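You operate a simulated robot arm through the tools that you are given. There is no shell and no other tool.

Carry out the task below with a simulated robot arm. There is one attempt and no reset: what you move stays moved.

Task
Draw a strawberry sample at the fill station, up to the clear tub's FULL line.
Fine: tub on the fill tray, tray in, BERRY key; tray out, tub back; a spill of 3 g counts as damage. Where these are worked on the way, their far stop is far enough and under half their travel is too little: fill tray.

The check looks at the end state, three seconds after you hand in, the way a careful person would. Anything else that was tipped, shoved, dropped, spilled or broken makes it a failure.

Robot
A 7-joint arm with a two-finger parallel gripper on a trunk, on a base that moves. Base frame: it is fixed to the floor where the robot stands at the start and does not move with it; the origin is under the middle of the robot, x ahead of it, y to its left, z up. Readings come in m, rad, newtons and seconds.
With the tool pointing down near the work surface it reaches from about 0.24 to 0.58 m from the robot's upright axis, wherever it stands. Its first joint turns from -2.897 to 2.897 rad. Places, roughly: berry key [-1.8, -3, 0.9]; clear tub [-1.75, -3.25, 1]; fill tray [-1.8, -2.7, 0.9]; mango hopper [-2.1, -2.5, 1.2]; slide key [-1.7, -3, 0.9]. Payload 3.4 kg.
The tool frame sits at the grasp point between the pads (the TCP): z along the fingers, y along the line on which they close. The tips reach 0.03 m beyond it. Largest opening 0.094 m; finger width 0.028, thickness 0.01; the body of the gripper, 0.05 by 0.096 m, starts 0.055 m behind the TCP.
Orientation is that of the tool frame in the base frame, as a unit quaternion [x, y, z, w]. With the fingers straight down and closing along the base's y, the tool's x points along the base's -x, its y along +y and its z along -z.

Tools
- The arm moves only by the tool nudge_tool. Its argument "commands" is a list of rows, each an object of numbers (a shift or turn left out is 0, a gripper value left out holds the last): "dx", "dy", "dz": the shift along the tool's x, y, z in m; "rx", "ry", "rz": the turn, a rotation vector about the tool's x, y, z in degrees. In form: [{"dx": .., "dy": .., "dz": .., "rx": .., "ry": .., "rz": ..}, ...]. A call has 1 to 20 rows; each row shifts and turns the commanded pose from where the row before left it, along the tool's axes as they then stand. "hand" is the opening, from 0 (shut) to 1 (fully open), set as the call begins (left out, the last holds). Rows are played at 5 a second. More than 0.05 m and 0.15 rad between two rows, or a gripper value outside its range, and nothing of the call is played. A pose out of reach is approached as far as the arm can. The call stops where the force on the tool passes 90 N (or 10 N more than at its start, if that is more) or the arm is blocked; 0.2 s more then pass. The fingers move at their own pace (about 0.072 m/s each) and stop on an object; they squeeze with about 25 N. The grip force told is the motor's: it shows also when the fingers shut on nothing. Time passes only in rows, and 0.2 s behind the last, so rows that do not move let the fingers close. It gives the time, the measured TCP pose, the force on the tool (base axes), the opening and the grip force at its end, in the units of the frame above (readings bear some noise), with the torque about the TCP (base axes, N m) and any sound that the robot's microphone picked up.
- Cameras (640 x 400 px; columns grow to the right, rows downward): "scene" is now at [0.0248, 0.1394, 1.5445]; the picture's right is [-0.15, -0.99, 0.00], its down [-0.63, 0.10, -0.77] and it looks along [0.76, -0.12, -0.64] (base axes); focal length 286 px, centre (320, 200). "wrist" rides on the gripper at [0.076, 0.014, -0.102] in the tool frame; the picture's right is [-0.18, 0.98, 0.00], its down [-0.75, -0.14, -0.64] and it looks along [-0.63, -0.12, 0.77] (tool axes); focal length 243 px, centre (320, 200). There is no depth. A picture from a camera that has moved, and an enlarged one, comes with that camera's place and axes in the base frame and with its lens.
- get_image(camera): a new picture of that camera. It takes no simulated time.
- slide_trunk(by): moves the trunk up (or, below 0, down) by that many m; the arm and the scene camera ride with it, the base frame stays. It gives what a move gives, with no picture.
- base_move(legs): drives the robot by 1 to 6 legs, each [ahead, left, turn to the left] in m, m and rad, along the robot's own axes; the way and the turn of a leg run together, so that a leg with both is an arc; at most 1.5 m and 3.142 rad a leg. The arm and the cameras ride along, it lands a little off, and it stops where it bumps. It gives what a move gives.
- aim_head(pan, tilt): turns the head with the scene camera to pan (to the left, within 2.705 rad either way) and tilt (down, from -0.506 to 1.204), counted from straight ahead of the robot. It gives what a move gives.
- close_up(camera, box): a new picture of the part [left, top, right, bottom] of that camera's present view, enlarged. It takes no simulated time.
- sign_off(): hands the job in; it is judged then, once.

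Nothing tells you exact positions but the pictures and the camera data. Unless the task says otherwise, let go and move clear before handing in.

The tools are called after "Request:" by a JSON object that holds its "name" and its "arguments". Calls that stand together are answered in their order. nudge_tool: Moves the arm, as the interface text tells. Its arguments: {"type":"object","properties":{"commands":{"type":"array"},"hand":{"type":"number"}},"required":["commands"]} The other tools are called the same way: slide_trunk (by) moves the trunk up or down; base_move (legs) drives the base; aim_head (pan, tilt) turns the head that bears the scene camera; get_image (camera) takes a picture; close_up (camera, box) takes an enlarged picture of a part of a camera's view; sign_off () hands the job in.

At the start:

```text
time_s: 0.0
eef_pos: [0.4285, 0.1395, 1.1847]
ee_rot: [0.0, 1.0, 0.0, 0.0]
ft_force: [0.5, 0.7, -0.6]
torque: [-0.01, -0.03, -0.02]
gripper_width: 0.0941
finger_force: 0.0
trunk travel left (down, up): [-0.2, 0.186]
robot x, y, heading: [-0.0002, 0.0003, -0.001]
head pan, tilt (commanded): [-0.152, 0.688]
```

scene: 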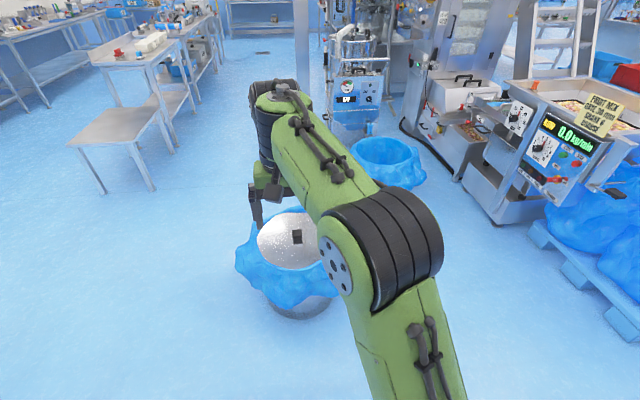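
wrist: 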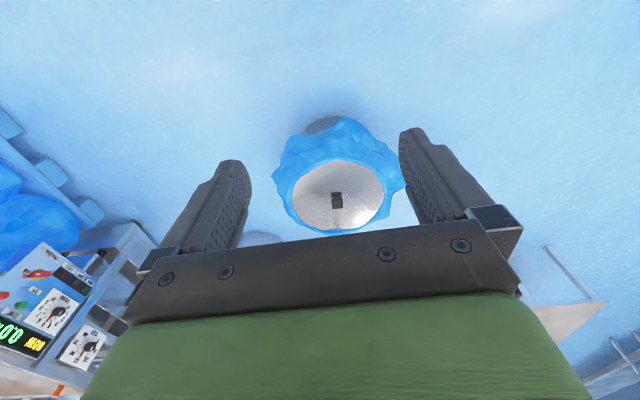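

I see a food-plant room with the arm in front of me; the fill station should be behind me to the right, near [-1.8, -3, 0.9]. I'll turn the head there to look first.

Request:
{"name": "aim_head", "arguments": {"pan": -2.11, "tilt": 0.3}}

```text
time_s: 1.9
eef_pos: [0.4288, 0.1391, 1.1849]
ee_rot: [0.0, 1.0, 0.0, 0.0]
ft_force: [-0.5, -0.2, -0.2]
torque: [0.02, -0.03, -0.03]
gripper_width: 0.094
finger_force: 0.1
trunk travel left (down, up): [-0.2, 0.186]
robot x, y, heading: [0.0029, -0.0006, -0.002]
head pan, tilt (commanded): [-2.11, 0.3]
```

The head is turned towards the station; now I take a picture.

Request:
{"name": "get_image", "arguments": {"camera": "scene"}}

Request:
{"name": "close_up", "arguments": {"camera": "scene", "box": [220, 80, 420, 205]}}

```text
taken
camera scene: at [-0.1075, 0.0722, 1.5796], right [-0.86, 0.51, 0.0], down [0.15, 0.25, -0.96], along [-0.49, -0.82, -0.3], focal length 286 px, centre (320, 200)
```

scene: 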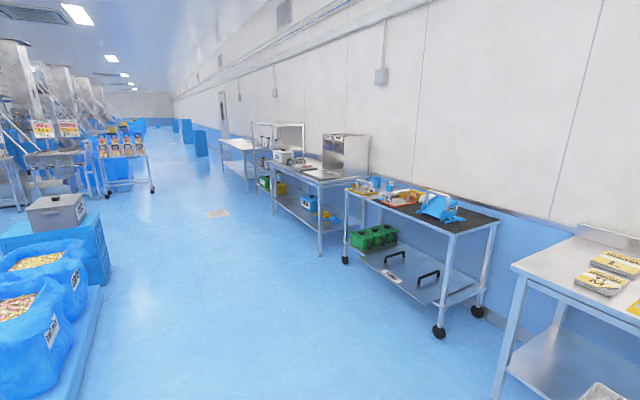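

```text
3.20 times, centred on (320, 142) of scene
camera zoom: at [-0.1075, 0.0722, 1.5796], right [-0.86, 0.51, 0.0], down [0.15, 0.25, -0.96], along [-0.49, -0.82, -0.3], focal length 917 px, centre (320, 384)
```

zoom: 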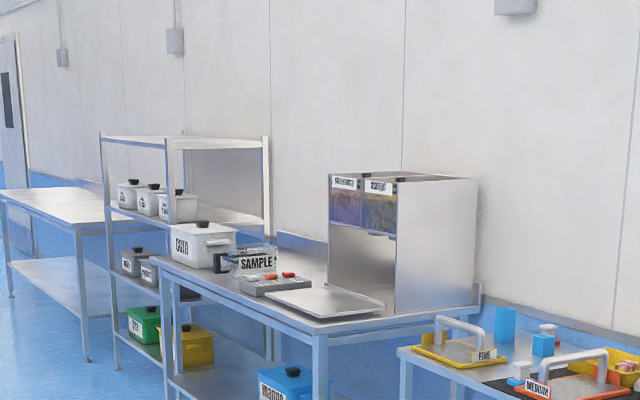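

The station is on a steel table against the wall (x about -2.2), with the front edge near x = -1.55; the aisle between it and the sacks (x about 0.45) is free. I'll turn right, drive along the aisle and turn to face the table from a distance.

Request:
{"name": "base_move", "arguments": {"legs": [[0, 0, -1.5708], [1.4, -0.3, 0], [1.4, -0.3, 0], [0, 0, -1.5708]]}}

Request:
{"name": "aim_head", "arguments": {"pan": 0, "tilt": 0.45}}

Request:
{"name": "get_image", "arguments": {"camera": "scene"}}

```text
time_s: 23.2
eef_pos: [-1.203, -2.8115, 1.1851]
ee_rot: [0.999, -0.043, 0.0, 0.0]
ft_force: [-0.3, 0.9, 0.5]
torque: [0.0, 0.01, -0.02]
gripper_width: 0.0937
finger_force: 0.0
trunk travel left (down, up): [-0.2, 0.186]
robot x, y, heading: [-0.764, -2.7091, 3.059]
head pan, tilt (commanded): [-2.11, 0.3]
```

```text
time_s: 25.2
eef_pos: [-1.2025, -2.8122, 1.1852]
ee_rot: [0.999, -0.042, 0.001, 0.0]
ft_force: [0.4, 0.1, 1.2]
torque: [0.0, 0.03, 0.0]
gripper_width: 0.0939
finger_force: 0.0
trunk travel left (down, up): [-0.2, 0.186]
robot x, y, heading: [-0.764, -2.7144, 3.061]
head pan, tilt (commanded): [0.0, 0.45]
```

```text
taken
camera scene: at [-0.8087, -2.8572, 1.5657], right [0.09, 1.0, 0.0], down [0.43, -0.04, -0.9], along [-0.9, 0.08, -0.44], focal length 286 px, centre (320, 200)
```

scene: 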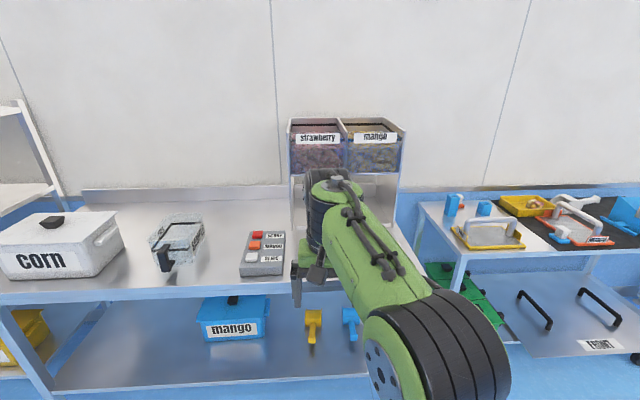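

I'm facing the table: tub at left centre, key panel with three keys, the dispenser (strawberry/mango) behind my arm. I'll zoom on the panel and tub.

Request:
{"name": "close_up", "arguments": {"camera": "scene", "box": [130, 190, 310, 300]}}

Request:
{"name": "close_up", "arguments": {"camera": "scene", "box": [230, 220, 300, 280]}}

Request:
{"name": "close_up", "arguments": {"camera": "scene", "box": [270, 100, 430, 260]}}

Request:
{"name": "get_image", "arguments": {"camera": "wrist"}}

```text
3.56 times, centred on (220, 245) of scene
camera zoom: at [-0.8087, -2.8572, 1.5657], right [0.09, 1.0, 0.0], down [0.43, -0.04, -0.9], along [-0.9, 0.08, -0.44], focal length 1019 px, centre (676, 40)
```

zoom: 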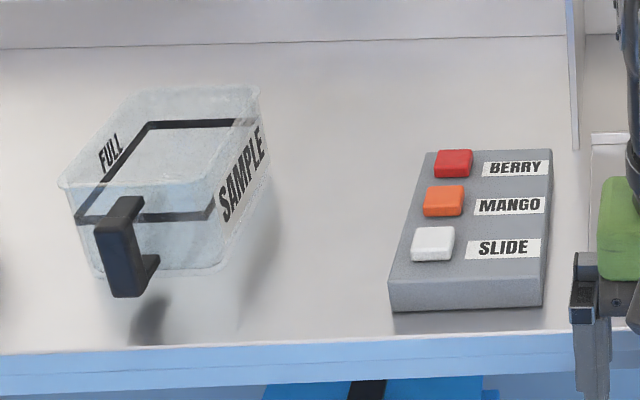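

```text
6.67 times, centred on (265, 250) of scene
camera zoom: at [-0.8087, -2.8572, 1.5657], right [0.09, 1.0, 0.0], down [0.43, -0.04, -0.9], along [-0.9, 0.08, -0.44], focal length 1910 px, centre (687, -133)
```

zoom: 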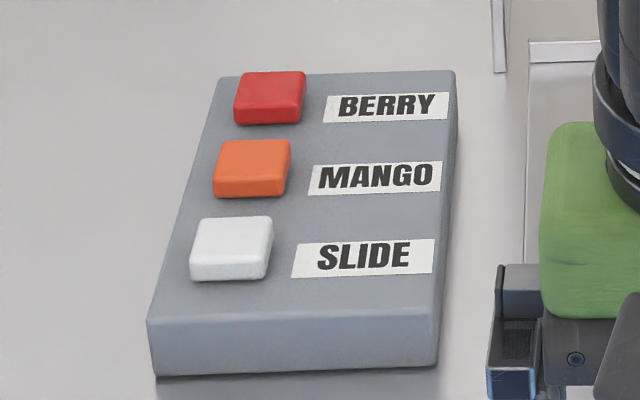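

```text
2.50 times, centred on (350, 180) of scene
camera zoom: at [-0.8087, -2.8572, 1.5657], right [0.09, 1.0, 0.0], down [0.43, -0.04, -0.9], along [-0.9, 0.08, -0.44], focal length 716 px, centre (245, 250)
```

zoom: 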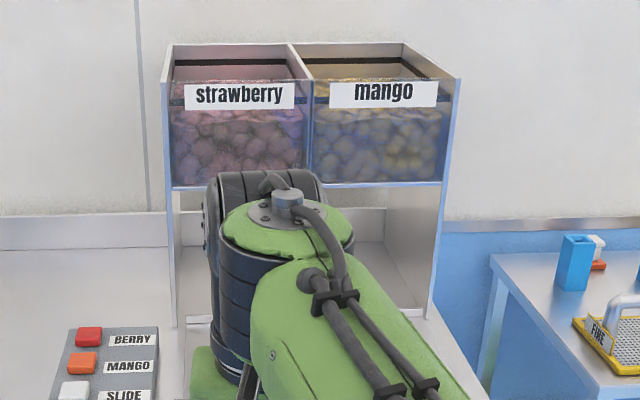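

```text
taken
camera wrist: at [-1.1274, -2.8319, 1.2883], right [-0.27, -0.96, 0.0], down [-0.74, 0.21, 0.64], along [-0.62, 0.17, -0.77], focal length 243 px, centre (320, 200)
```

wrist: 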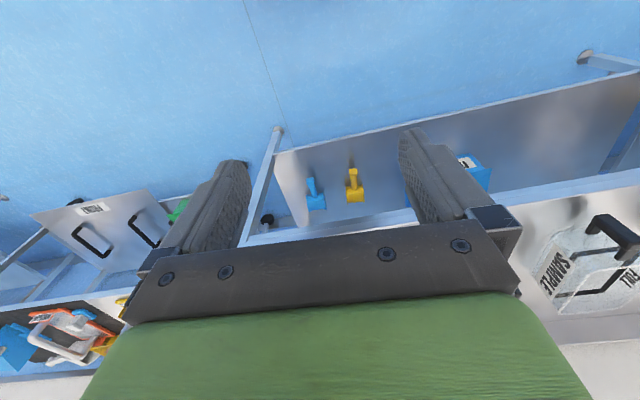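

The panel reads BERRY, MANGO, SLIDE; the tub has a black handle towards me and sits near [-1.72, -3.27]. I'll move the base a bit closer and to the left, square up, and look at the fill tray with the arm out of the way.

Request:
{"name": "base_move", "arguments": {"legs": [[0.1, 0.3, 0.08]]}}

Request:
{"name": "aim_head", "arguments": {"pan": -0.2, "tilt": 0.6}}

Request:
{"name": "get_image", "arguments": {"camera": "scene"}}

Request:
{"name": "get_image", "arguments": {"camera": "wrist"}}

```text
time_s: 27.4
eef_pos: [-1.3068, -3.1399, 1.1848]
ee_rot: [1.0, -0.004, 0.001, 0.0]
ft_force: [-0.8, 0.4, -0.7]
torque: [-0.01, -0.02, -0.02]
gripper_width: 0.094
finger_force: 0.1
trunk travel left (down, up): [-0.2, 0.186]
robot x, y, heading: [-0.8766, -3.0066, 3.133]
head pan, tilt (commanded): [0.0, 0.45]
```

```text
time_s: 28.1
eef_pos: [-1.3077, -3.1392, 1.186]
ee_rot: [1.0, -0.005, 0.001, 0.0]
ft_force: [-0.3, -0.1, 0.2]
torque: [0.04, 0.04, -0.04]
gripper_width: 0.0942
finger_force: 0.1
trunk travel left (down, up): [-0.2, 0.186]
robot x, y, heading: [-0.8761, -3.0055, 3.13]
head pan, tilt (commanded): [-0.201, 0.6]
```

```text
taken
camera scene: at [-0.9049, -3.1377, 1.5522], right [0.21, 0.98, 0.0], down [0.55, -0.12, -0.83], along [-0.81, 0.17, -0.56], focal length 286 px, centre (320, 200)
```

scene: 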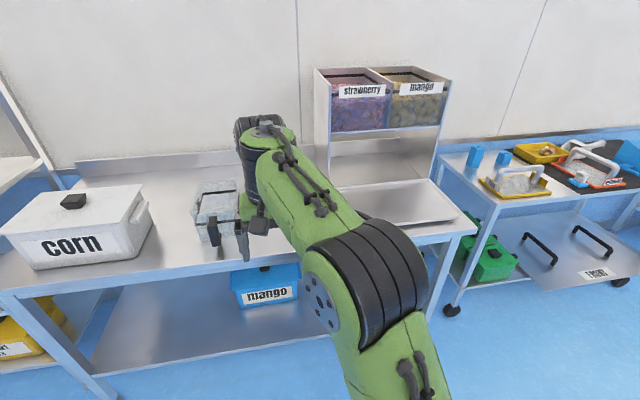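

```text
taken
camera wrist: at [-1.23, -3.1544, 1.2884], right [-0.19, -0.98, 0.0], down [-0.75, 0.15, 0.64], along [-0.63, 0.12, -0.77], focal length 243 px, centre (320, 200)
```

wrist: 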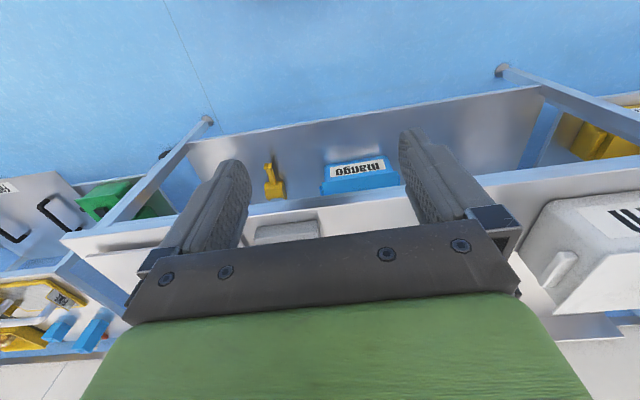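

Request:
{"name": "close_up", "arguments": {"camera": "scene", "box": [290, 60, 490, 240]}}

Request:
{"name": "close_up", "arguments": {"camera": "scene", "box": [330, 160, 470, 240]}}

```text
2.22 times, centred on (390, 150) of scene
camera zoom: at [-0.9049, -3.1377, 1.5522], right [0.21, 0.98, 0.0], down [0.55, -0.12, -0.83], along [-0.81, 0.17, -0.56], focal length 637 px, centre (164, 311)
```

zoom: 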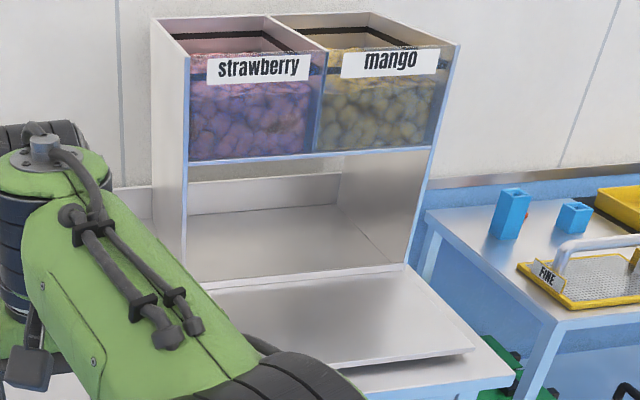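

```text
4.57 times, centred on (400, 200) of scene
camera zoom: at [-0.9049, -3.1377, 1.5522], right [0.21, 0.98, 0.0], down [0.55, -0.12, -0.83], along [-0.81, 0.17, -0.56], focal length 1310 px, centre (-46, 200)
```

zoom: 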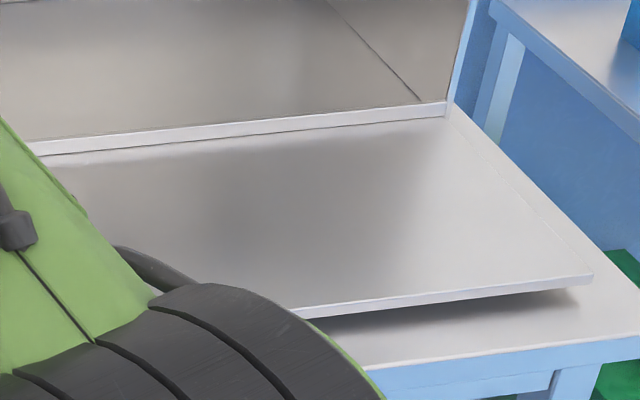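

The tray is out (towards me), spanning roughly y -2.86 to -2.45, x -1.61 to -1.87, with the dispenser housing behind. I'll look down to judge the base's clearance to the table before going closer.

Request:
{"name": "aim_head", "arguments": {"pan": 0.25, "tilt": 1.15}}

Request:
{"name": "get_image", "arguments": {"camera": "scene"}}

```text
time_s: 29.1
eef_pos: [-1.306, -3.14, 1.1851]
ee_rot: [1.0, -0.005, 0.0, 0.0]
ft_force: [-0.2, 0.4, -0.4]
torque: [0.0, 0.0, 0.0]
gripper_width: 0.0938
finger_force: 0.1
trunk travel left (down, up): [-0.2, 0.186]
robot x, y, heading: [-0.8778, -3.0022, 3.132]
head pan, tilt (commanded): [0.25, 1.15]
```

```text
taken
camera scene: at [-0.8764, -3.1703, 1.5104], right [-0.24, 0.97, 0.0], down [0.89, 0.22, -0.41], along [-0.4, -0.1, -0.91], focal length 286 px, centre (320, 200)
```

scene: 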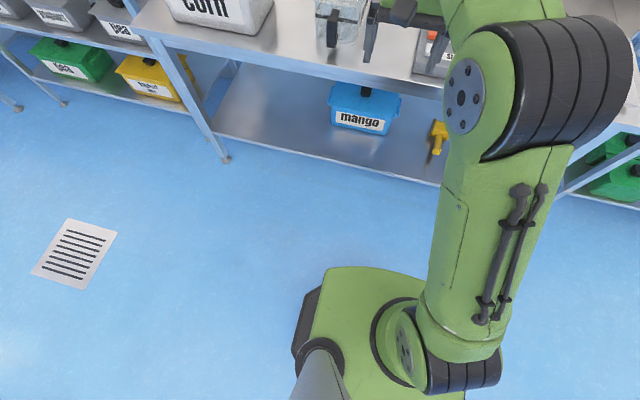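

The base front is about 0.25 m ahead of its centre, so I can stand at x about -1.2 safely. I drive ahead there.

Request:
{"name": "base_move", "arguments": {"legs": [[0.3, 0.03, 0.0]]}}

Request:
{"name": "aim_head", "arguments": {"pan": 0.0, "tilt": 0.9}}

Request:
{"name": "get_image", "arguments": {"camera": "scene"}}

Request:
{"name": "get_image", "arguments": {"camera": "wrist"}}

```text
time_s: 31.1
eef_pos: [-1.6075, -3.1696, 1.185]
ee_rot: [1.0, -0.002, 0.001, 0.0]
ft_force: [-0.3, 0.3, -0.5]
torque: [-0.04, -0.04, -0.01]
gripper_width: 0.0941
finger_force: 0.0
trunk travel left (down, up): [-0.2, 0.186]
robot x, y, heading: [-1.1758, -3.0324, 3.134]
head pan, tilt (commanded): [0.25, 1.15]
```

```text
time_s: 31.9
eef_pos: [-1.6049, -3.1703, 1.1844]
ee_rot: [1.0, -0.002, -0.001, 0.0]
ft_force: [-0.4, -0.5, 0.4]
torque: [-0.03, -0.03, 0.02]
gripper_width: 0.094
finger_force: 0.1
trunk travel left (down, up): [-0.2, 0.186]
robot x, y, heading: [-1.1777, -3.0314, 3.138]
head pan, tilt (commanded): [0.0, 0.901]
```

```text
taken
camera scene: at [-1.1933, -3.1838, 1.5273], right [0.0, 1.0, 0.0], down [0.78, 0.0, -0.62], along [-0.62, 0.0, -0.78], focal length 286 px, centre (320, 200)
```

scene: 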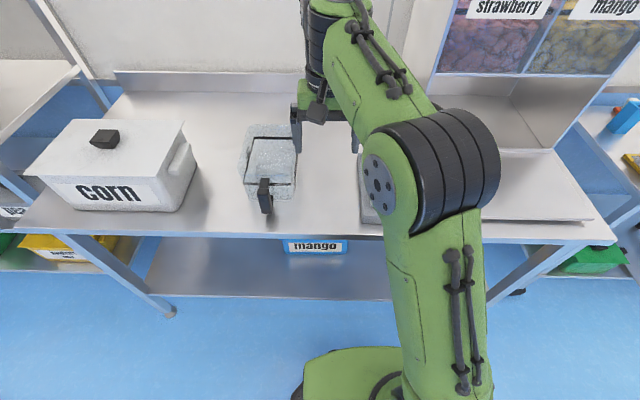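

```text
taken
camera wrist: at [-1.5294, -3.1843, 1.2884], right [-0.19, -0.98, 0.0], down [-0.75, 0.14, 0.64], along [-0.63, 0.12, -0.77], focal length 243 px, centre (320, 200)
```

wrist: 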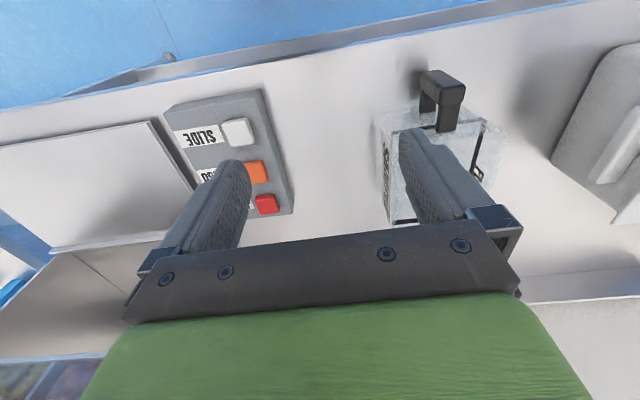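

The tub and its handle are visible in both cameras. I'll zoom in to measure the tub, handle and panel.

Request:
{"name": "close_up", "arguments": {"camera": "scene", "box": [220, 110, 320, 230]}}

Request:
{"name": "close_up", "arguments": {"camera": "wrist", "box": [350, 50, 550, 250]}}

Request:
{"name": "close_up", "arguments": {"camera": "wrist", "box": [0, 60, 310, 400]}}

```text
3.33 times, centred on (270, 170) of scene
camera zoom: at [-1.1933, -3.1838, 1.5273], right [0.0, 1.0, 0.0], down [0.78, 0.0, -0.62], along [-0.62, 0.0, -0.78], focal length 955 px, centre (487, 300)
```

zoom: 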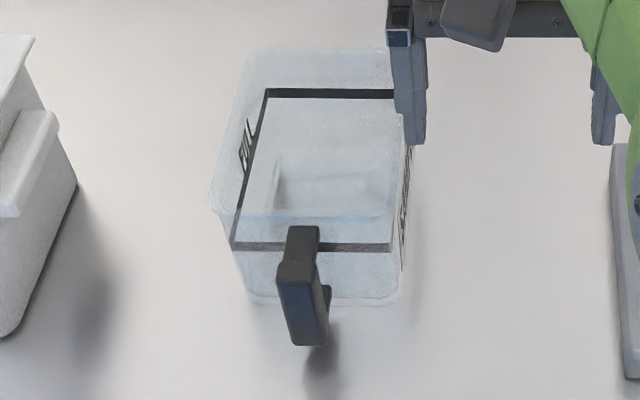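

```text
2.00 times, centred on (450, 150) of wrist
camera zoom: at [-1.5294, -3.1843, 1.2884], right [-0.19, -0.98, 0.0], down [-0.75, 0.14, 0.64], along [-0.63, 0.12, -0.77], focal length 485 px, centre (60, 300)
```

zoom: 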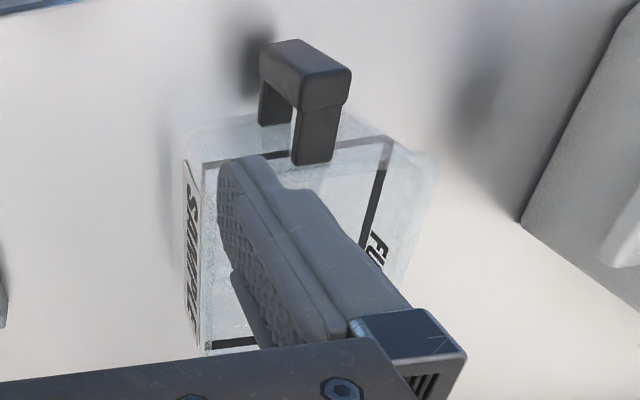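

```text
1.18 times, centred on (155, 230) of wrist
camera zoom: at [-1.5294, -3.1843, 1.2884], right [-0.19, -0.98, 0.0], down [-0.75, 0.14, 0.64], along [-0.63, 0.12, -0.77], focal length 285 px, centre (514, 165)
```

zoom: 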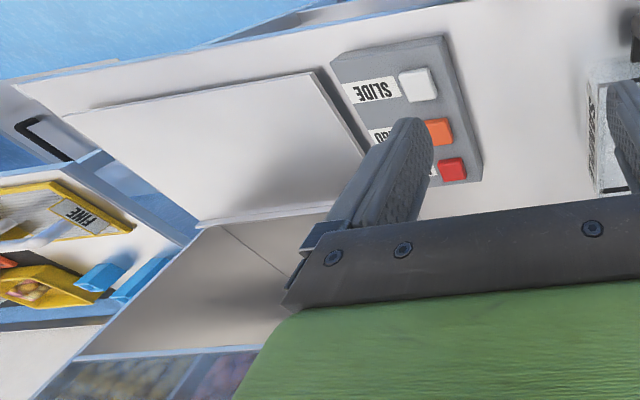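

I see the D-shaped handle towards me; I'll zoom in tighter to triangulate the bar precisely.

Request:
{"name": "close_up", "arguments": {"camera": "scene", "box": [245, 165, 295, 225]}}

Request:
{"name": "close_up", "arguments": {"camera": "wrist", "box": [400, 50, 500, 150]}}

Request:
{"name": "close_up", "arguments": {"camera": "wrist", "box": [150, 70, 310, 230]}}

```text
6.67 times, centred on (270, 195) of scene
camera zoom: at [-1.1933, -3.1838, 1.5273], right [0.0, 1.0, 0.0], down [0.78, 0.0, -0.62], along [-0.62, 0.0, -0.78], focal length 1910 px, centre (653, 233)
```

zoom: 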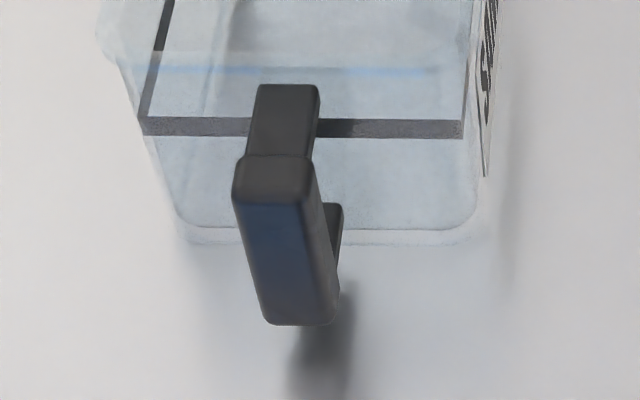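

```text
4.00 times, centred on (450, 100) of wrist
camera zoom: at [-1.5294, -3.1843, 1.2884], right [-0.19, -0.98, 0.0], down [-0.75, 0.14, 0.64], along [-0.63, 0.12, -0.77], focal length 970 px, centre (-200, 600)
```

zoom: 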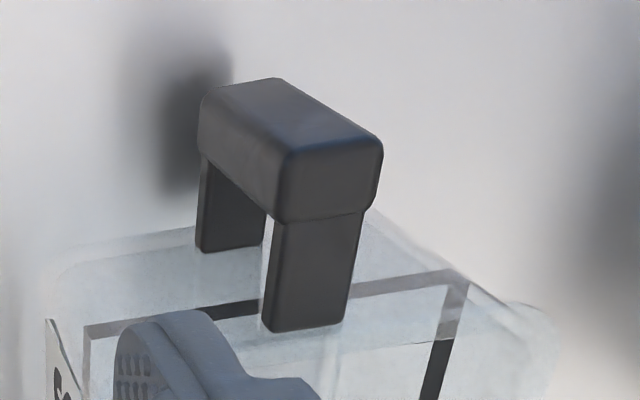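

```text
2.50 times, centred on (230, 150) of wrist
camera zoom: at [-1.5294, -3.1843, 1.2884], right [-0.19, -0.98, 0.0], down [-0.75, 0.14, 0.64], along [-0.63, 0.12, -0.77], focal length 606 px, centre (545, 325)
```

zoom: 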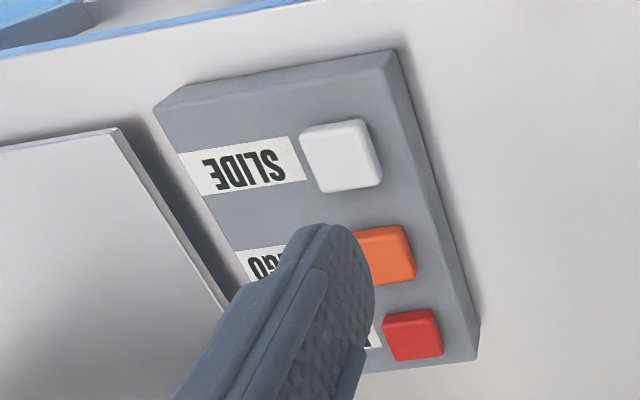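

Triangulating: the handle bar is at x -1.64..-1.66, y -3.325, z 0.905-0.98; tub body about 0.146 x 0.20 m, rim at z 0.99, table top about 0.88. I'll step the base a little closer/left so tub, tray and keys are all in reach.

Request:
{"name": "base_move", "arguments": {"legs": [[0.06, 0.05, 0.0]]}}

Request:
{"name": "aim_head", "arguments": {"pan": -0.3, "tilt": 0.7}}

Request:
{"name": "get_image", "arguments": {"camera": "scene"}}

Request:
{"name": "get_image", "arguments": {"camera": "wrist"}}

```text
time_s: 32.9
eef_pos: [-1.6666, -3.2204, 1.1835]
ee_rot: [1.0, -0.002, 0.001, -0.001]
ft_force: [0.0, 0.1, 0.2]
torque: [0.03, -0.05, 0.02]
gripper_width: 0.0938
finger_force: 0.0
trunk travel left (down, up): [-0.2, 0.186]
robot x, y, heading: [-1.2415, -3.0816, 3.134]
head pan, tilt (commanded): [0.0, 0.901]
```

```text
time_s: 33.7
eef_pos: [-1.6665, -3.2208, 1.1839]
ee_rot: [1.0, -0.002, -0.001, 0.0]
ft_force: [0.5, 0.2, 0.5]
torque: [0.0, 0.0, -0.02]
gripper_width: 0.0938
finger_force: 0.0
trunk travel left (down, up): [-0.2, 0.186]
robot x, y, heading: [-1.2391, -3.0808, 3.137]
head pan, tilt (commanded): [-0.3, 0.7]
```

```text
taken
camera scene: at [-1.2591, -3.2088, 1.5434], right [0.3, 0.95, 0.0], down [0.61, -0.19, -0.76], along [-0.73, 0.23, -0.64], focal length 286 px, centre (320, 200)
```

scene: 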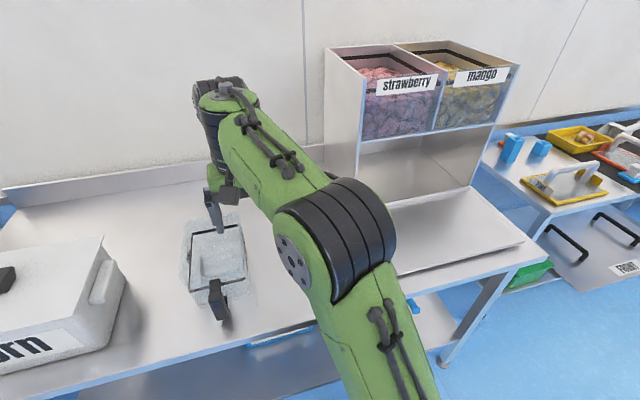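

```text
taken
camera wrist: at [-1.5898, -3.234, 1.2882], right [-0.19, -0.98, 0.0], down [-0.75, 0.15, 0.64], along [-0.63, 0.12, -0.77], focal length 243 px, centre (320, 200)
```

wrist: 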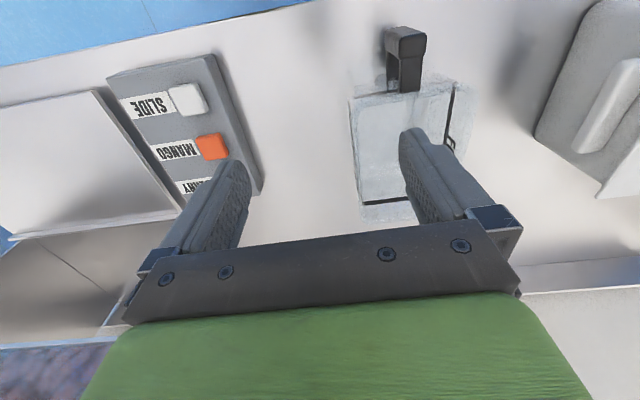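

The gripper is beside the handle now; tool y points to base -y and tool x to base +x. I shift 0.104 m left over the bar and partly down, then check before descending around it.

Request:
{"name": "nudge_tool", "arguments": {"commands": [{"dx": 0.005, "dy": 0.035}, {"dx": 0.005, "dy": 0.035}, {"dx": 0.0045, "dy": 0.034}, {"dz": 0.04}, {"dz": 0.04}, {"dz": 0.04}], "hand": 1}}

Request:
{"name": "get_image", "arguments": {"camera": "wrist"}}

Request:
{"name": "aim_head", "arguments": {"pan": 0.15, "tilt": 0.9}}

Request:
{"name": "get_image", "arguments": {"camera": "scene"}}

```text
time_s: 35.1
eef_pos: [-1.6503, -3.3247, 1.0652]
ee_rot: [1.0, -0.004, 0.0, 0.001]
ft_force: [0.0, 0.2, 0.5]
torque: [0.01, -0.03, 0.0]
gripper_width: 0.0942
finger_force: 0.1
trunk travel left (down, up): [-0.2, 0.186]
robot x, y, heading: [-1.2374, -3.083, 3.141]
head pan, tilt (commanded): [-0.3, 0.7]
```

```text
taken
camera wrist: at [-1.5745, -3.3378, 1.1685], right [-0.19, -0.98, 0.0], down [-0.75, 0.15, 0.64], along [-0.63, 0.12, -0.77], focal length 243 px, centre (320, 200)
```

wrist: 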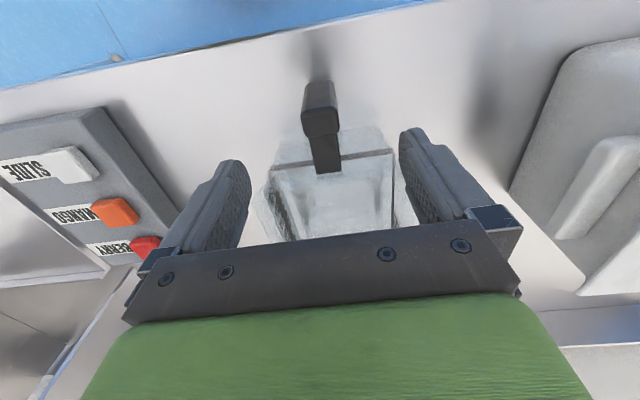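

```text
time_s: 36.0
eef_pos: [-1.6494, -3.3238, 1.0661]
ee_rot: [1.0, -0.003, -0.001, 0.0]
ft_force: [0.2, -0.3, 0.0]
torque: [0.01, 0.02, 0.02]
gripper_width: 0.0942
finger_force: 0.1
trunk travel left (down, up): [-0.2, 0.186]
robot x, y, heading: [-1.2338, -3.082, 3.133]
head pan, tilt (commanded): [0.15, 0.901]
```

```text
taken
camera scene: at [-1.2529, -3.2451, 1.5274], right [-0.14, 0.99, 0.0], down [0.78, 0.11, -0.62], along [-0.61, -0.09, -0.78], focal length 286 px, centre (320, 200)
```

scene: 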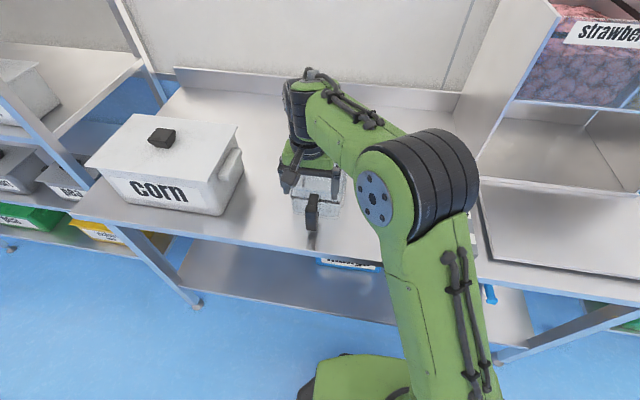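

The bar's top centre comes out at about (-1.652, -3.325), right under the TCP. I'll descend to z about 0.948 with fingers straddling the bar, then close.

Request:
{"name": "nudge_tool", "arguments": {"commands": [{"dz": 0.03}, {"dz": 0.03}, {"dz": 0.03}, {"dz": 0.027}, {}], "hand": 1}}

Request:
{"name": "get_image", "arguments": {"camera": "wrist"}}

Request:
{"name": "close_up", "arguments": {"camera": "scene", "box": [250, 130, 380, 260]}}

```text
time_s: 37.2
eef_pos: [-1.6529, -3.3247, 0.9487]
ee_rot: [1.0, -0.003, 0.0, -0.001]
ft_force: [-0.2, -0.8, -0.6]
torque: [-0.01, -0.04, -0.02]
gripper_width: 0.0938
finger_force: 0.0
trunk travel left (down, up): [-0.2, 0.186]
robot x, y, heading: [-1.2374, -3.0813, 3.134]
head pan, tilt (commanded): [0.15, 0.901]
```

```text
taken
camera wrist: at [-1.5753, -3.3391, 1.0512], right [-0.19, -0.98, 0.0], down [-0.75, 0.15, 0.64], along [-0.63, 0.12, -0.77], focal length 243 px, centre (320, 200)
```

wrist: 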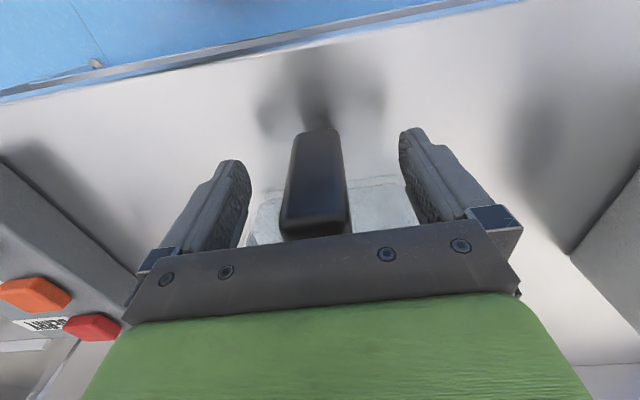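

```text
3.08 times, centred on (315, 195) of scene
camera zoom: at [-1.2526, -3.2451, 1.5274], right [-0.14, 0.99, 0.0], down [0.78, 0.11, -0.62], along [-0.61, -0.09, -0.78], focal length 881 px, centre (335, 215)
```

zoom: 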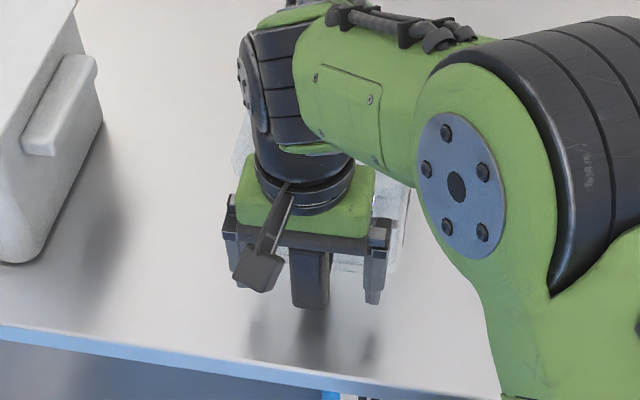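

The fingers straddle the bar centrally. I close the gripper.

Request:
{"name": "nudge_tool", "arguments": {"commands": [{}, {}, {}, {}, {}, {}], "hand": 0}}

Request:
{"name": "get_image", "arguments": {"camera": "wrist"}}

```text
time_s: 38.6
eef_pos: [-1.652, -3.3247, 0.9486]
ee_rot: [1.0, -0.002, 0.001, 0.0]
ft_force: [1.1, 0.4, 0.2]
torque: [0.05, -0.03, 0.05]
gripper_width: 0.0341
finger_force: 25.4
trunk travel left (down, up): [-0.2, 0.186]
robot x, y, heading: [-1.2391, -3.0796, 3.141]
head pan, tilt (commanded): [0.15, 0.901]
```

```text
taken
camera wrist: at [-1.5755, -3.3392, 1.0514], right [-0.19, -0.98, 0.0], down [-0.75, 0.15, 0.64], along [-0.63, 0.12, -0.77], focal length 243 px, centre (320, 200)
```

wrist: 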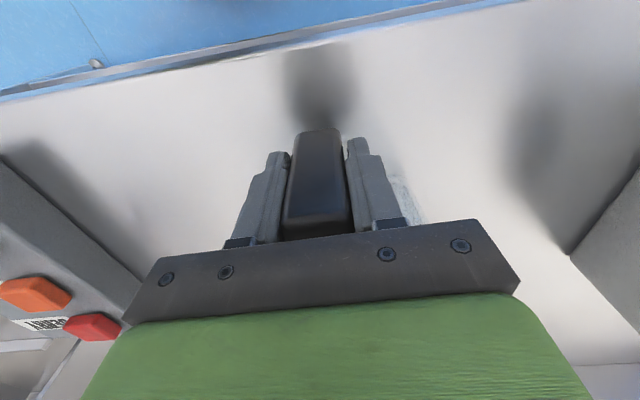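

Gripped (opening 0.034 m, 25 N). I lift slightly to weigh the tub and see whether it stays level.

Request:
{"name": "nudge_tool", "arguments": {"commands": [{"dz": -0.01}, {"dz": -0.01}, {"dz": -0.01}, {}, {}], "hand": 0}}

Request:
{"name": "get_image", "arguments": {"camera": "wrist"}}

Request:
{"name": "get_image", "arguments": {"camera": "scene"}}

```text
time_s: 39.8
eef_pos: [-1.6519, -3.3236, 0.9793]
ee_rot: [1.0, -0.002, 0.0, 0.0]
ft_force: [-0.4, -0.4, -1.6]
torque: [0.02, -0.28, 0.04]
gripper_width: 0.0339
finger_force: 25.6
trunk travel left (down, up): [-0.2, 0.186]
robot x, y, heading: [-1.236, -3.0828, 3.14]
head pan, tilt (commanded): [0.15, 0.901]
```

```text
taken
camera wrist: at [-1.5756, -3.3379, 1.0819], right [-0.19, -0.98, 0.0], down [-0.75, 0.15, 0.64], along [-0.63, 0.12, -0.77], focal length 243 px, centre (320, 200)
```

wrist: 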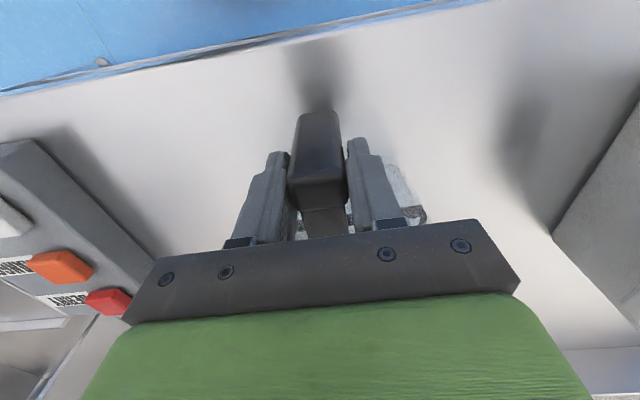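

```text
taken
camera scene: at [-1.2531, -3.2453, 1.5273], right [-0.14, 0.99, 0.0], down [0.78, 0.11, -0.62], along [-0.61, -0.09, -0.78], focal length 286 px, centre (320, 200)
```

scene: 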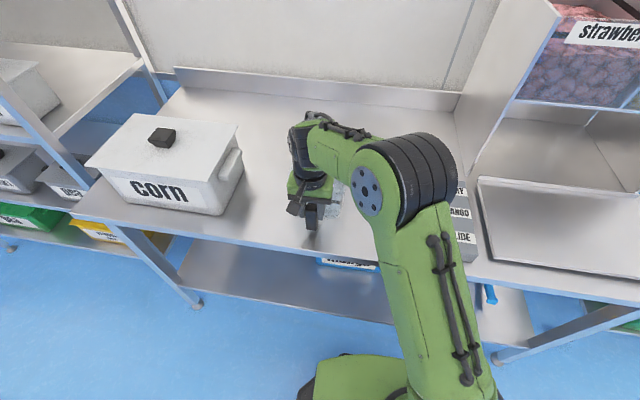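

Something shifted relative to the fingers on lifting; I zoom in to see whether the tub pitched or slid.

Request:
{"name": "close_up", "arguments": {"camera": "wrist", "box": [220, 90, 440, 250]}}

Request:
{"name": "close_up", "arguments": {"camera": "scene", "box": [270, 150, 370, 260]}}

```text
2.50 times, centred on (330, 170) of wrist
camera zoom: at [-1.5756, -3.3379, 1.0819], right [-0.19, -0.98, 0.0], down [-0.75, 0.15, 0.64], along [-0.63, 0.12, -0.77], focal length 606 px, centre (295, 275)
```

zoom: 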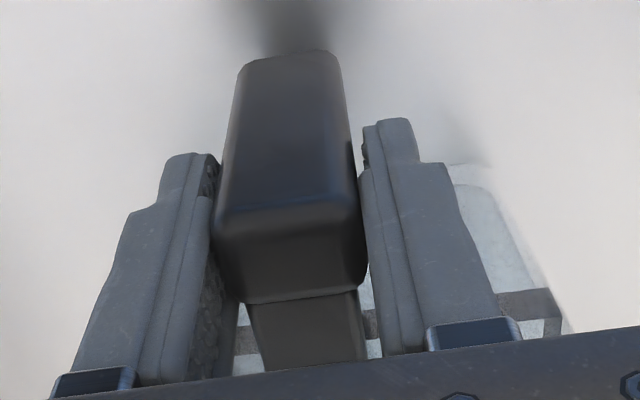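

```text
3.64 times, centred on (320, 205) of scene
camera zoom: at [-1.2531, -3.2453, 1.5273], right [-0.14, 0.99, 0.0], down [0.78, 0.11, -0.62], along [-0.61, -0.09, -0.78], focal length 1042 px, centre (320, 182)
```

zoom: 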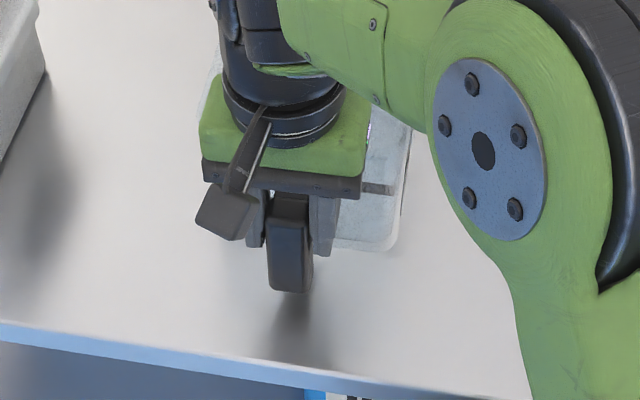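

The readings (about 1.7 N, 0.28 Nm) suggest the light tub hangs partly on the grip, but the bar seems to have moved down or pitched in the fingers. I lift another centimetre and compare.

Request:
{"name": "nudge_tool", "arguments": {"commands": [{"dz": -0.005}, {"dz": -0.005}, {}, {}], "hand": 0}}

Request:
{"name": "close_up", "arguments": {"camera": "wrist", "box": [220, 90, 440, 250]}}

Request:
{"name": "close_up", "arguments": {"camera": "scene", "box": [270, 150, 370, 260]}}

```text
time_s: 40.8
eef_pos: [-1.6513, -3.3234, 0.9895]
ee_rot: [1.0, -0.002, 0.001, 0.0]
ft_force: [-0.8, 0.4, -1.6]
torque: [-0.02, -0.27, 0.0]
gripper_width: 0.0339
finger_force: 24.8
trunk travel left (down, up): [-0.2, 0.186]
robot x, y, heading: [-1.238, -3.084, 3.134]
head pan, tilt (commanded): [0.15, 0.901]
```

```text
2.50 times, centred on (330, 170) of wrist
camera zoom: at [-1.5751, -3.3377, 1.0914], right [-0.19, -0.98, 0.0], down [-0.75, 0.15, 0.64], along [-0.63, 0.12, -0.77], focal length 606 px, centre (295, 275)
```

zoom: 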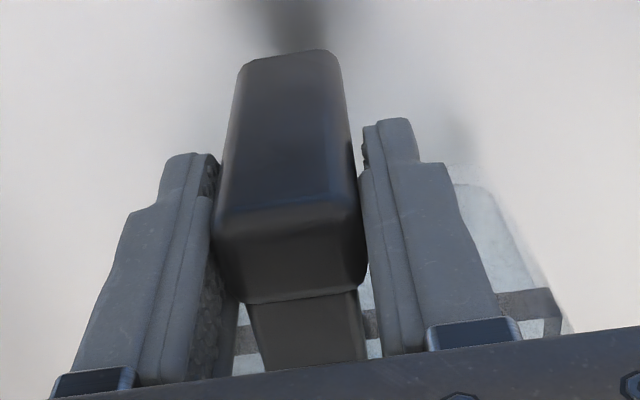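

```text
3.64 times, centred on (320, 205) of scene
camera zoom: at [-1.2531, -3.2453, 1.5273], right [-0.14, 0.99, 0.0], down [0.78, 0.11, -0.62], along [-0.61, -0.09, -0.78], focal length 1042 px, centre (320, 182)
```

zoom: 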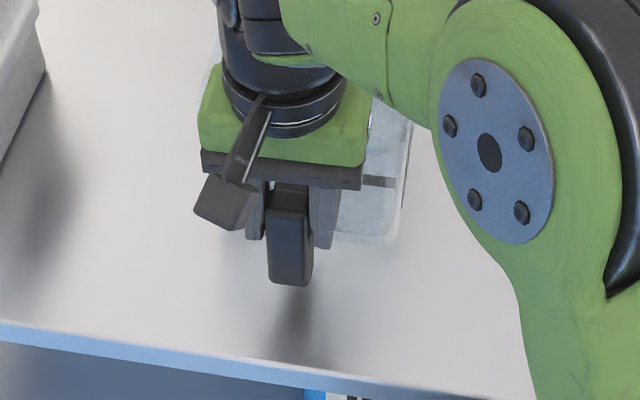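

In the last centimetre the tub rode along without moving in the fingers, but in the first 3 cm the fingers had slid about 25 mm up the bar. I wait a second to see whether it still creeps.

Request:
{"name": "nudge_tool", "arguments": {"commands": [{}, {}, {}, {}, {}, {}, {}, {}], "hand": 0}}

Request:
{"name": "close_up", "arguments": {"camera": "wrist", "box": [220, 90, 440, 250]}}

```text
time_s: 42.6
eef_pos: [-1.6515, -3.3229, 0.9887]
ee_rot: [1.0, -0.003, 0.0, 0.0]
ft_force: [-0.9, 0.0, -1.4]
torque: [0.02, -0.27, 0.01]
gripper_width: 0.0338
finger_force: 25.4
trunk travel left (down, up): [-0.2, 0.186]
robot x, y, heading: [-1.2349, -3.082, 3.134]
head pan, tilt (commanded): [0.15, 0.901]
```

```text
2.50 times, centred on (330, 170) of wrist
camera zoom: at [-1.5751, -3.3377, 1.0914], right [-0.19, -0.98, 0.0], down [-0.75, 0.15, 0.64], along [-0.63, 0.12, -0.77], focal length 606 px, centre (295, 275)
```

zoom: 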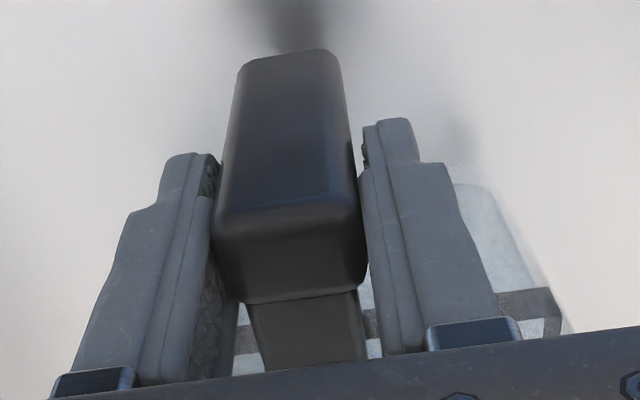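

It holds steady now, but I want a deeper, surer grip for when it's full. I lower it back until it touches the table, watching the force.

Request:
{"name": "nudge_tool", "arguments": {"commands": [{"dz": 0.005}, {"dz": 0.004}, {"dz": 0.002}, {}], "hand": 0}}

Request:
{"name": "nudge_tool", "arguments": {"commands": [{"dz": 0.002}, {}], "hand": 0}}

Request:
{"name": "nudge_tool", "arguments": {"commands": [{"dz": 0.002}, {}], "hand": 0}}

```text
time_s: 43.6
eef_pos: [-1.6515, -3.3244, 0.9778]
ee_rot: [1.0, -0.003, 0.0, 0.0]
ft_force: [0.5, -0.4, -2.0]
torque: [0.02, -0.26, 0.0]
gripper_width: 0.0337
finger_force: 25.2
trunk travel left (down, up): [-0.2, 0.186]
robot x, y, heading: [-1.2379, -3.0841, 3.134]
head pan, tilt (commanded): [0.15, 0.901]
```

```text
time_s: 44.2
eef_pos: [-1.6525, -3.3246, 0.9755]
ee_rot: [1.0, -0.002, 0.0, 0.0]
ft_force: [0.2, -0.1, 1.5]
torque: [0.0, 0.46, -0.04]
gripper_width: 0.034
finger_force: 25.0
trunk travel left (down, up): [-0.2, 0.186]
robot x, y, heading: [-1.2353, -3.0839, 3.131]
head pan, tilt (commanded): [0.15, 0.901]
```

```text
time_s: 44.8
eef_pos: [-1.6514, -3.3239, 0.9747]
ee_rot: [1.0, -0.002, -0.002, 0.001]
ft_force: [-0.3, -1.6, 14.1]
torque: [0.01, 0.41, -0.04]
gripper_width: 0.0338
finger_force: 25.0
trunk travel left (down, up): [-0.2, 0.186]
robot x, y, heading: [-1.238, -3.0831, 3.131]
head pan, tilt (commanded): [0.15, 0.901]
```

The tub touches the table at TCP z about 0.976, and the grip held 14 N without slipping, so friction is good. I relieve the pressure, open, go down 15 mm, and regrip.

Request:
{"name": "nudge_tool", "arguments": {"commands": [{"dz": -0.002}, {}], "hand": 0}}

Request:
{"name": "nudge_tool", "arguments": {"commands": [{}, {}, {}, {"dz": 0.008}, {"dz": 0.008}, {}], "hand": 0.7}}

Request:
{"name": "get_image", "arguments": {"camera": "wrist"}}

Request:
{"name": "close_up", "arguments": {"camera": "scene", "box": [270, 150, 370, 260]}}

```text
time_s: 45.4
eef_pos: [-1.6521, -3.3226, 0.9745]
ee_rot: [1.0, -0.002, 0.002, 0.0]
ft_force: [-0.2, -2.7, 3.5]
torque: [-0.11, 0.0, 0.12]
gripper_width: 0.0342
finger_force: 25.6
trunk travel left (down, up): [-0.2, 0.186]
robot x, y, heading: [-1.2385, -3.0785, 3.138]
head pan, tilt (commanded): [0.15, 0.901]
```

```text
time_s: 46.8
eef_pos: [-1.6521, -3.3249, 0.9586]
ee_rot: [1.0, -0.003, 0.001, 0.0]
ft_force: [0.9, 0.2, 0.4]
torque: [0.03, 0.0, 0.0]
gripper_width: 0.066
finger_force: 0.0
trunk travel left (down, up): [-0.2, 0.186]
robot x, y, heading: [-1.2382, -3.0819, 3.137]
head pan, tilt (commanded): [0.15, 0.901]
```

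```text
taken
camera wrist: at [-1.5755, -3.3385, 1.0621], right [-0.19, -0.98, 0.0], down [-0.75, 0.15, 0.64], along [-0.63, 0.12, -0.77], focal length 243 px, centre (320, 200)
```

wrist: 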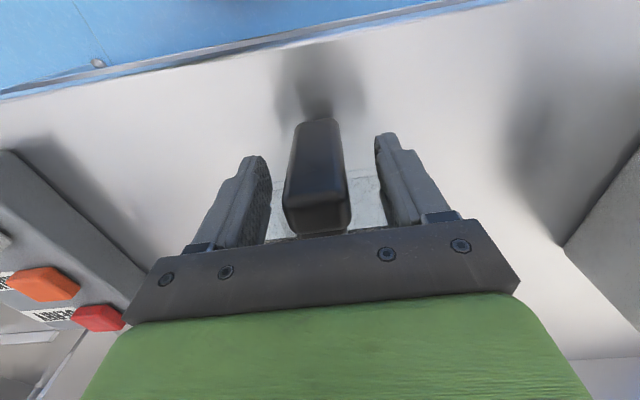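

```text
3.64 times, centred on (320, 205) of scene
camera zoom: at [-1.2528, -3.2452, 1.5273], right [-0.14, 0.99, 0.0], down [0.78, 0.11, -0.62], along [-0.61, -0.09, -0.78], focal length 1042 px, centre (320, 182)
```

zoom: 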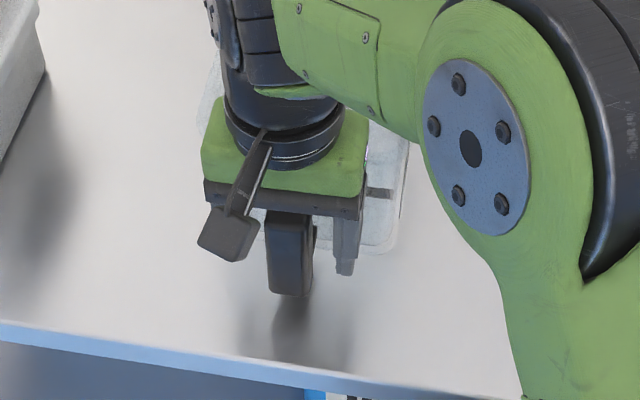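

The bar is centred again with about 20 mm of it above the TCP. I close and lift 6 mm to see.

Request:
{"name": "nudge_tool", "arguments": {"commands": [{}, {}, {}, {}, {}, {}], "hand": 0}}

Request:
{"name": "close_up", "arguments": {"camera": "wrist", "box": [220, 90, 440, 250]}}

Request:
{"name": "nudge_tool", "arguments": {"commands": [{"dz": -0.003}, {"dz": -0.003}, {}], "hand": 0}}

Request:
{"name": "close_up", "arguments": {"camera": "wrist", "box": [220, 90, 440, 250]}}

```text
time_s: 48.2
eef_pos: [-1.6512, -3.3245, 0.9585]
ee_rot: [1.0, -0.003, 0.0, 0.0]
ft_force: [1.2, -0.4, -0.1]
torque: [-0.02, -0.01, 0.03]
gripper_width: 0.0338
finger_force: 25.7
trunk travel left (down, up): [-0.2, 0.186]
robot x, y, heading: [-1.2399, -3.0851, 3.142]
head pan, tilt (commanded): [0.15, 0.901]
```

```text
2.50 times, centred on (330, 170) of wrist
camera zoom: at [-1.5756, -3.3385, 1.0621], right [-0.19, -0.98, 0.0], down [-0.75, 0.15, 0.64], along [-0.63, 0.12, -0.77], focal length 606 px, centre (295, 275)
```

zoom: 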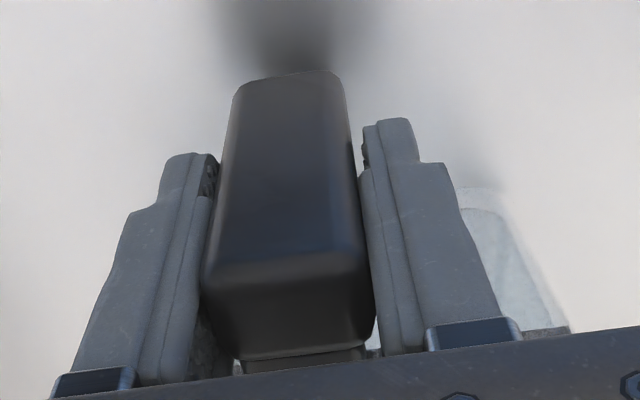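

```text
time_s: 49.0
eef_pos: [-1.6531, -3.3244, 0.9648]
ee_rot: [1.0, -0.003, 0.0, 0.0]
ft_force: [0.1, -0.4, -1.9]
torque: [-0.04, -0.25, 0.0]
gripper_width: 0.0339
finger_force: 25.0
trunk travel left (down, up): [-0.2, 0.186]
robot x, y, heading: [-1.2323, -3.079, 3.132]
head pan, tilt (commanded): [0.15, 0.901]
```

```text
2.50 times, centred on (330, 170) of wrist
camera zoom: at [-1.5762, -3.3387, 1.068], right [-0.19, -0.98, 0.0], down [-0.75, 0.15, 0.64], along [-0.63, 0.12, -0.77], focal length 606 px, centre (295, 275)
```

zoom: 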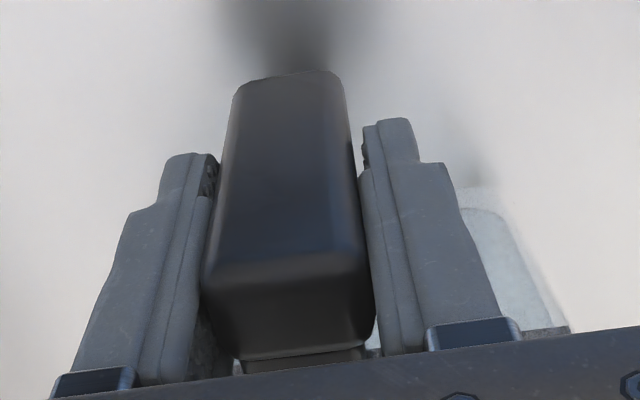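

Now it lifts cleanly with no slip. I raise it to about z 1.10 and then look at the tray and dispenser to measure them.

Request:
{"name": "nudge_tool", "arguments": {"commands": [{"dz": -0.015}, {"dz": -0.02}, {"dz": -0.025}, {"dz": -0.025}, {"dz": -0.025}, {"dz": -0.02}, {}], "hand": 0}}

Request:
{"name": "aim_head", "arguments": {"pan": -0.5, "tilt": 0.75}}

Request:
{"name": "get_image", "arguments": {"camera": "scene"}}

Request:
{"name": "get_image", "arguments": {"camera": "wrist"}}

```text
time_s: 50.6
eef_pos: [-1.654, -3.3248, 1.0963]
ee_rot: [1.0, -0.003, 0.0, 0.0]
ft_force: [0.6, -0.2, -1.3]
torque: [-0.04, -0.27, 0.0]
gripper_width: 0.0338
finger_force: 24.9
trunk travel left (down, up): [-0.2, 0.186]
robot x, y, heading: [-1.2351, -3.0811, 3.138]
head pan, tilt (commanded): [0.15, 0.901]
```

```text
time_s: 51.7
eef_pos: [-1.6526, -3.3248, 1.0947]
ee_rot: [1.0, -0.003, 0.001, 0.0]
ft_force: [-0.1, 0.5, -1.6]
torque: [0.0, -0.25, -0.02]
gripper_width: 0.0339
finger_force: 24.9
trunk travel left (down, up): [-0.2, 0.186]
robot x, y, heading: [-1.2365, -3.0833, 3.145]
head pan, tilt (commanded): [-0.499, 0.75]
```

```text
taken
camera scene: at [-1.251, -3.1945, 1.5392], right [0.48, 0.88, 0.0], down [0.6, -0.33, -0.73], along [-0.64, 0.35, -0.68], focal length 286 px, centre (320, 200)
```

scene: 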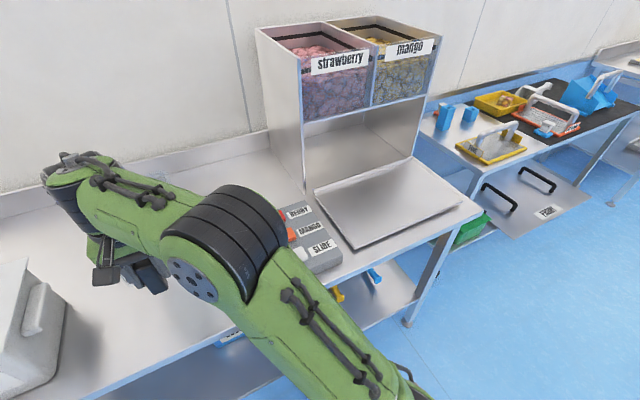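

```text
taken
camera wrist: at [-1.5766, -3.3384, 1.1983], right [-0.19, -0.98, 0.0], down [-0.75, 0.15, 0.64], along [-0.63, 0.12, -0.77], focal length 243 px, centre (320, 200)
```

wrist: 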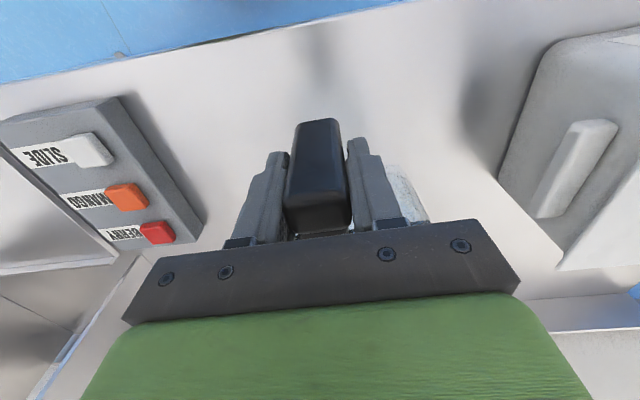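

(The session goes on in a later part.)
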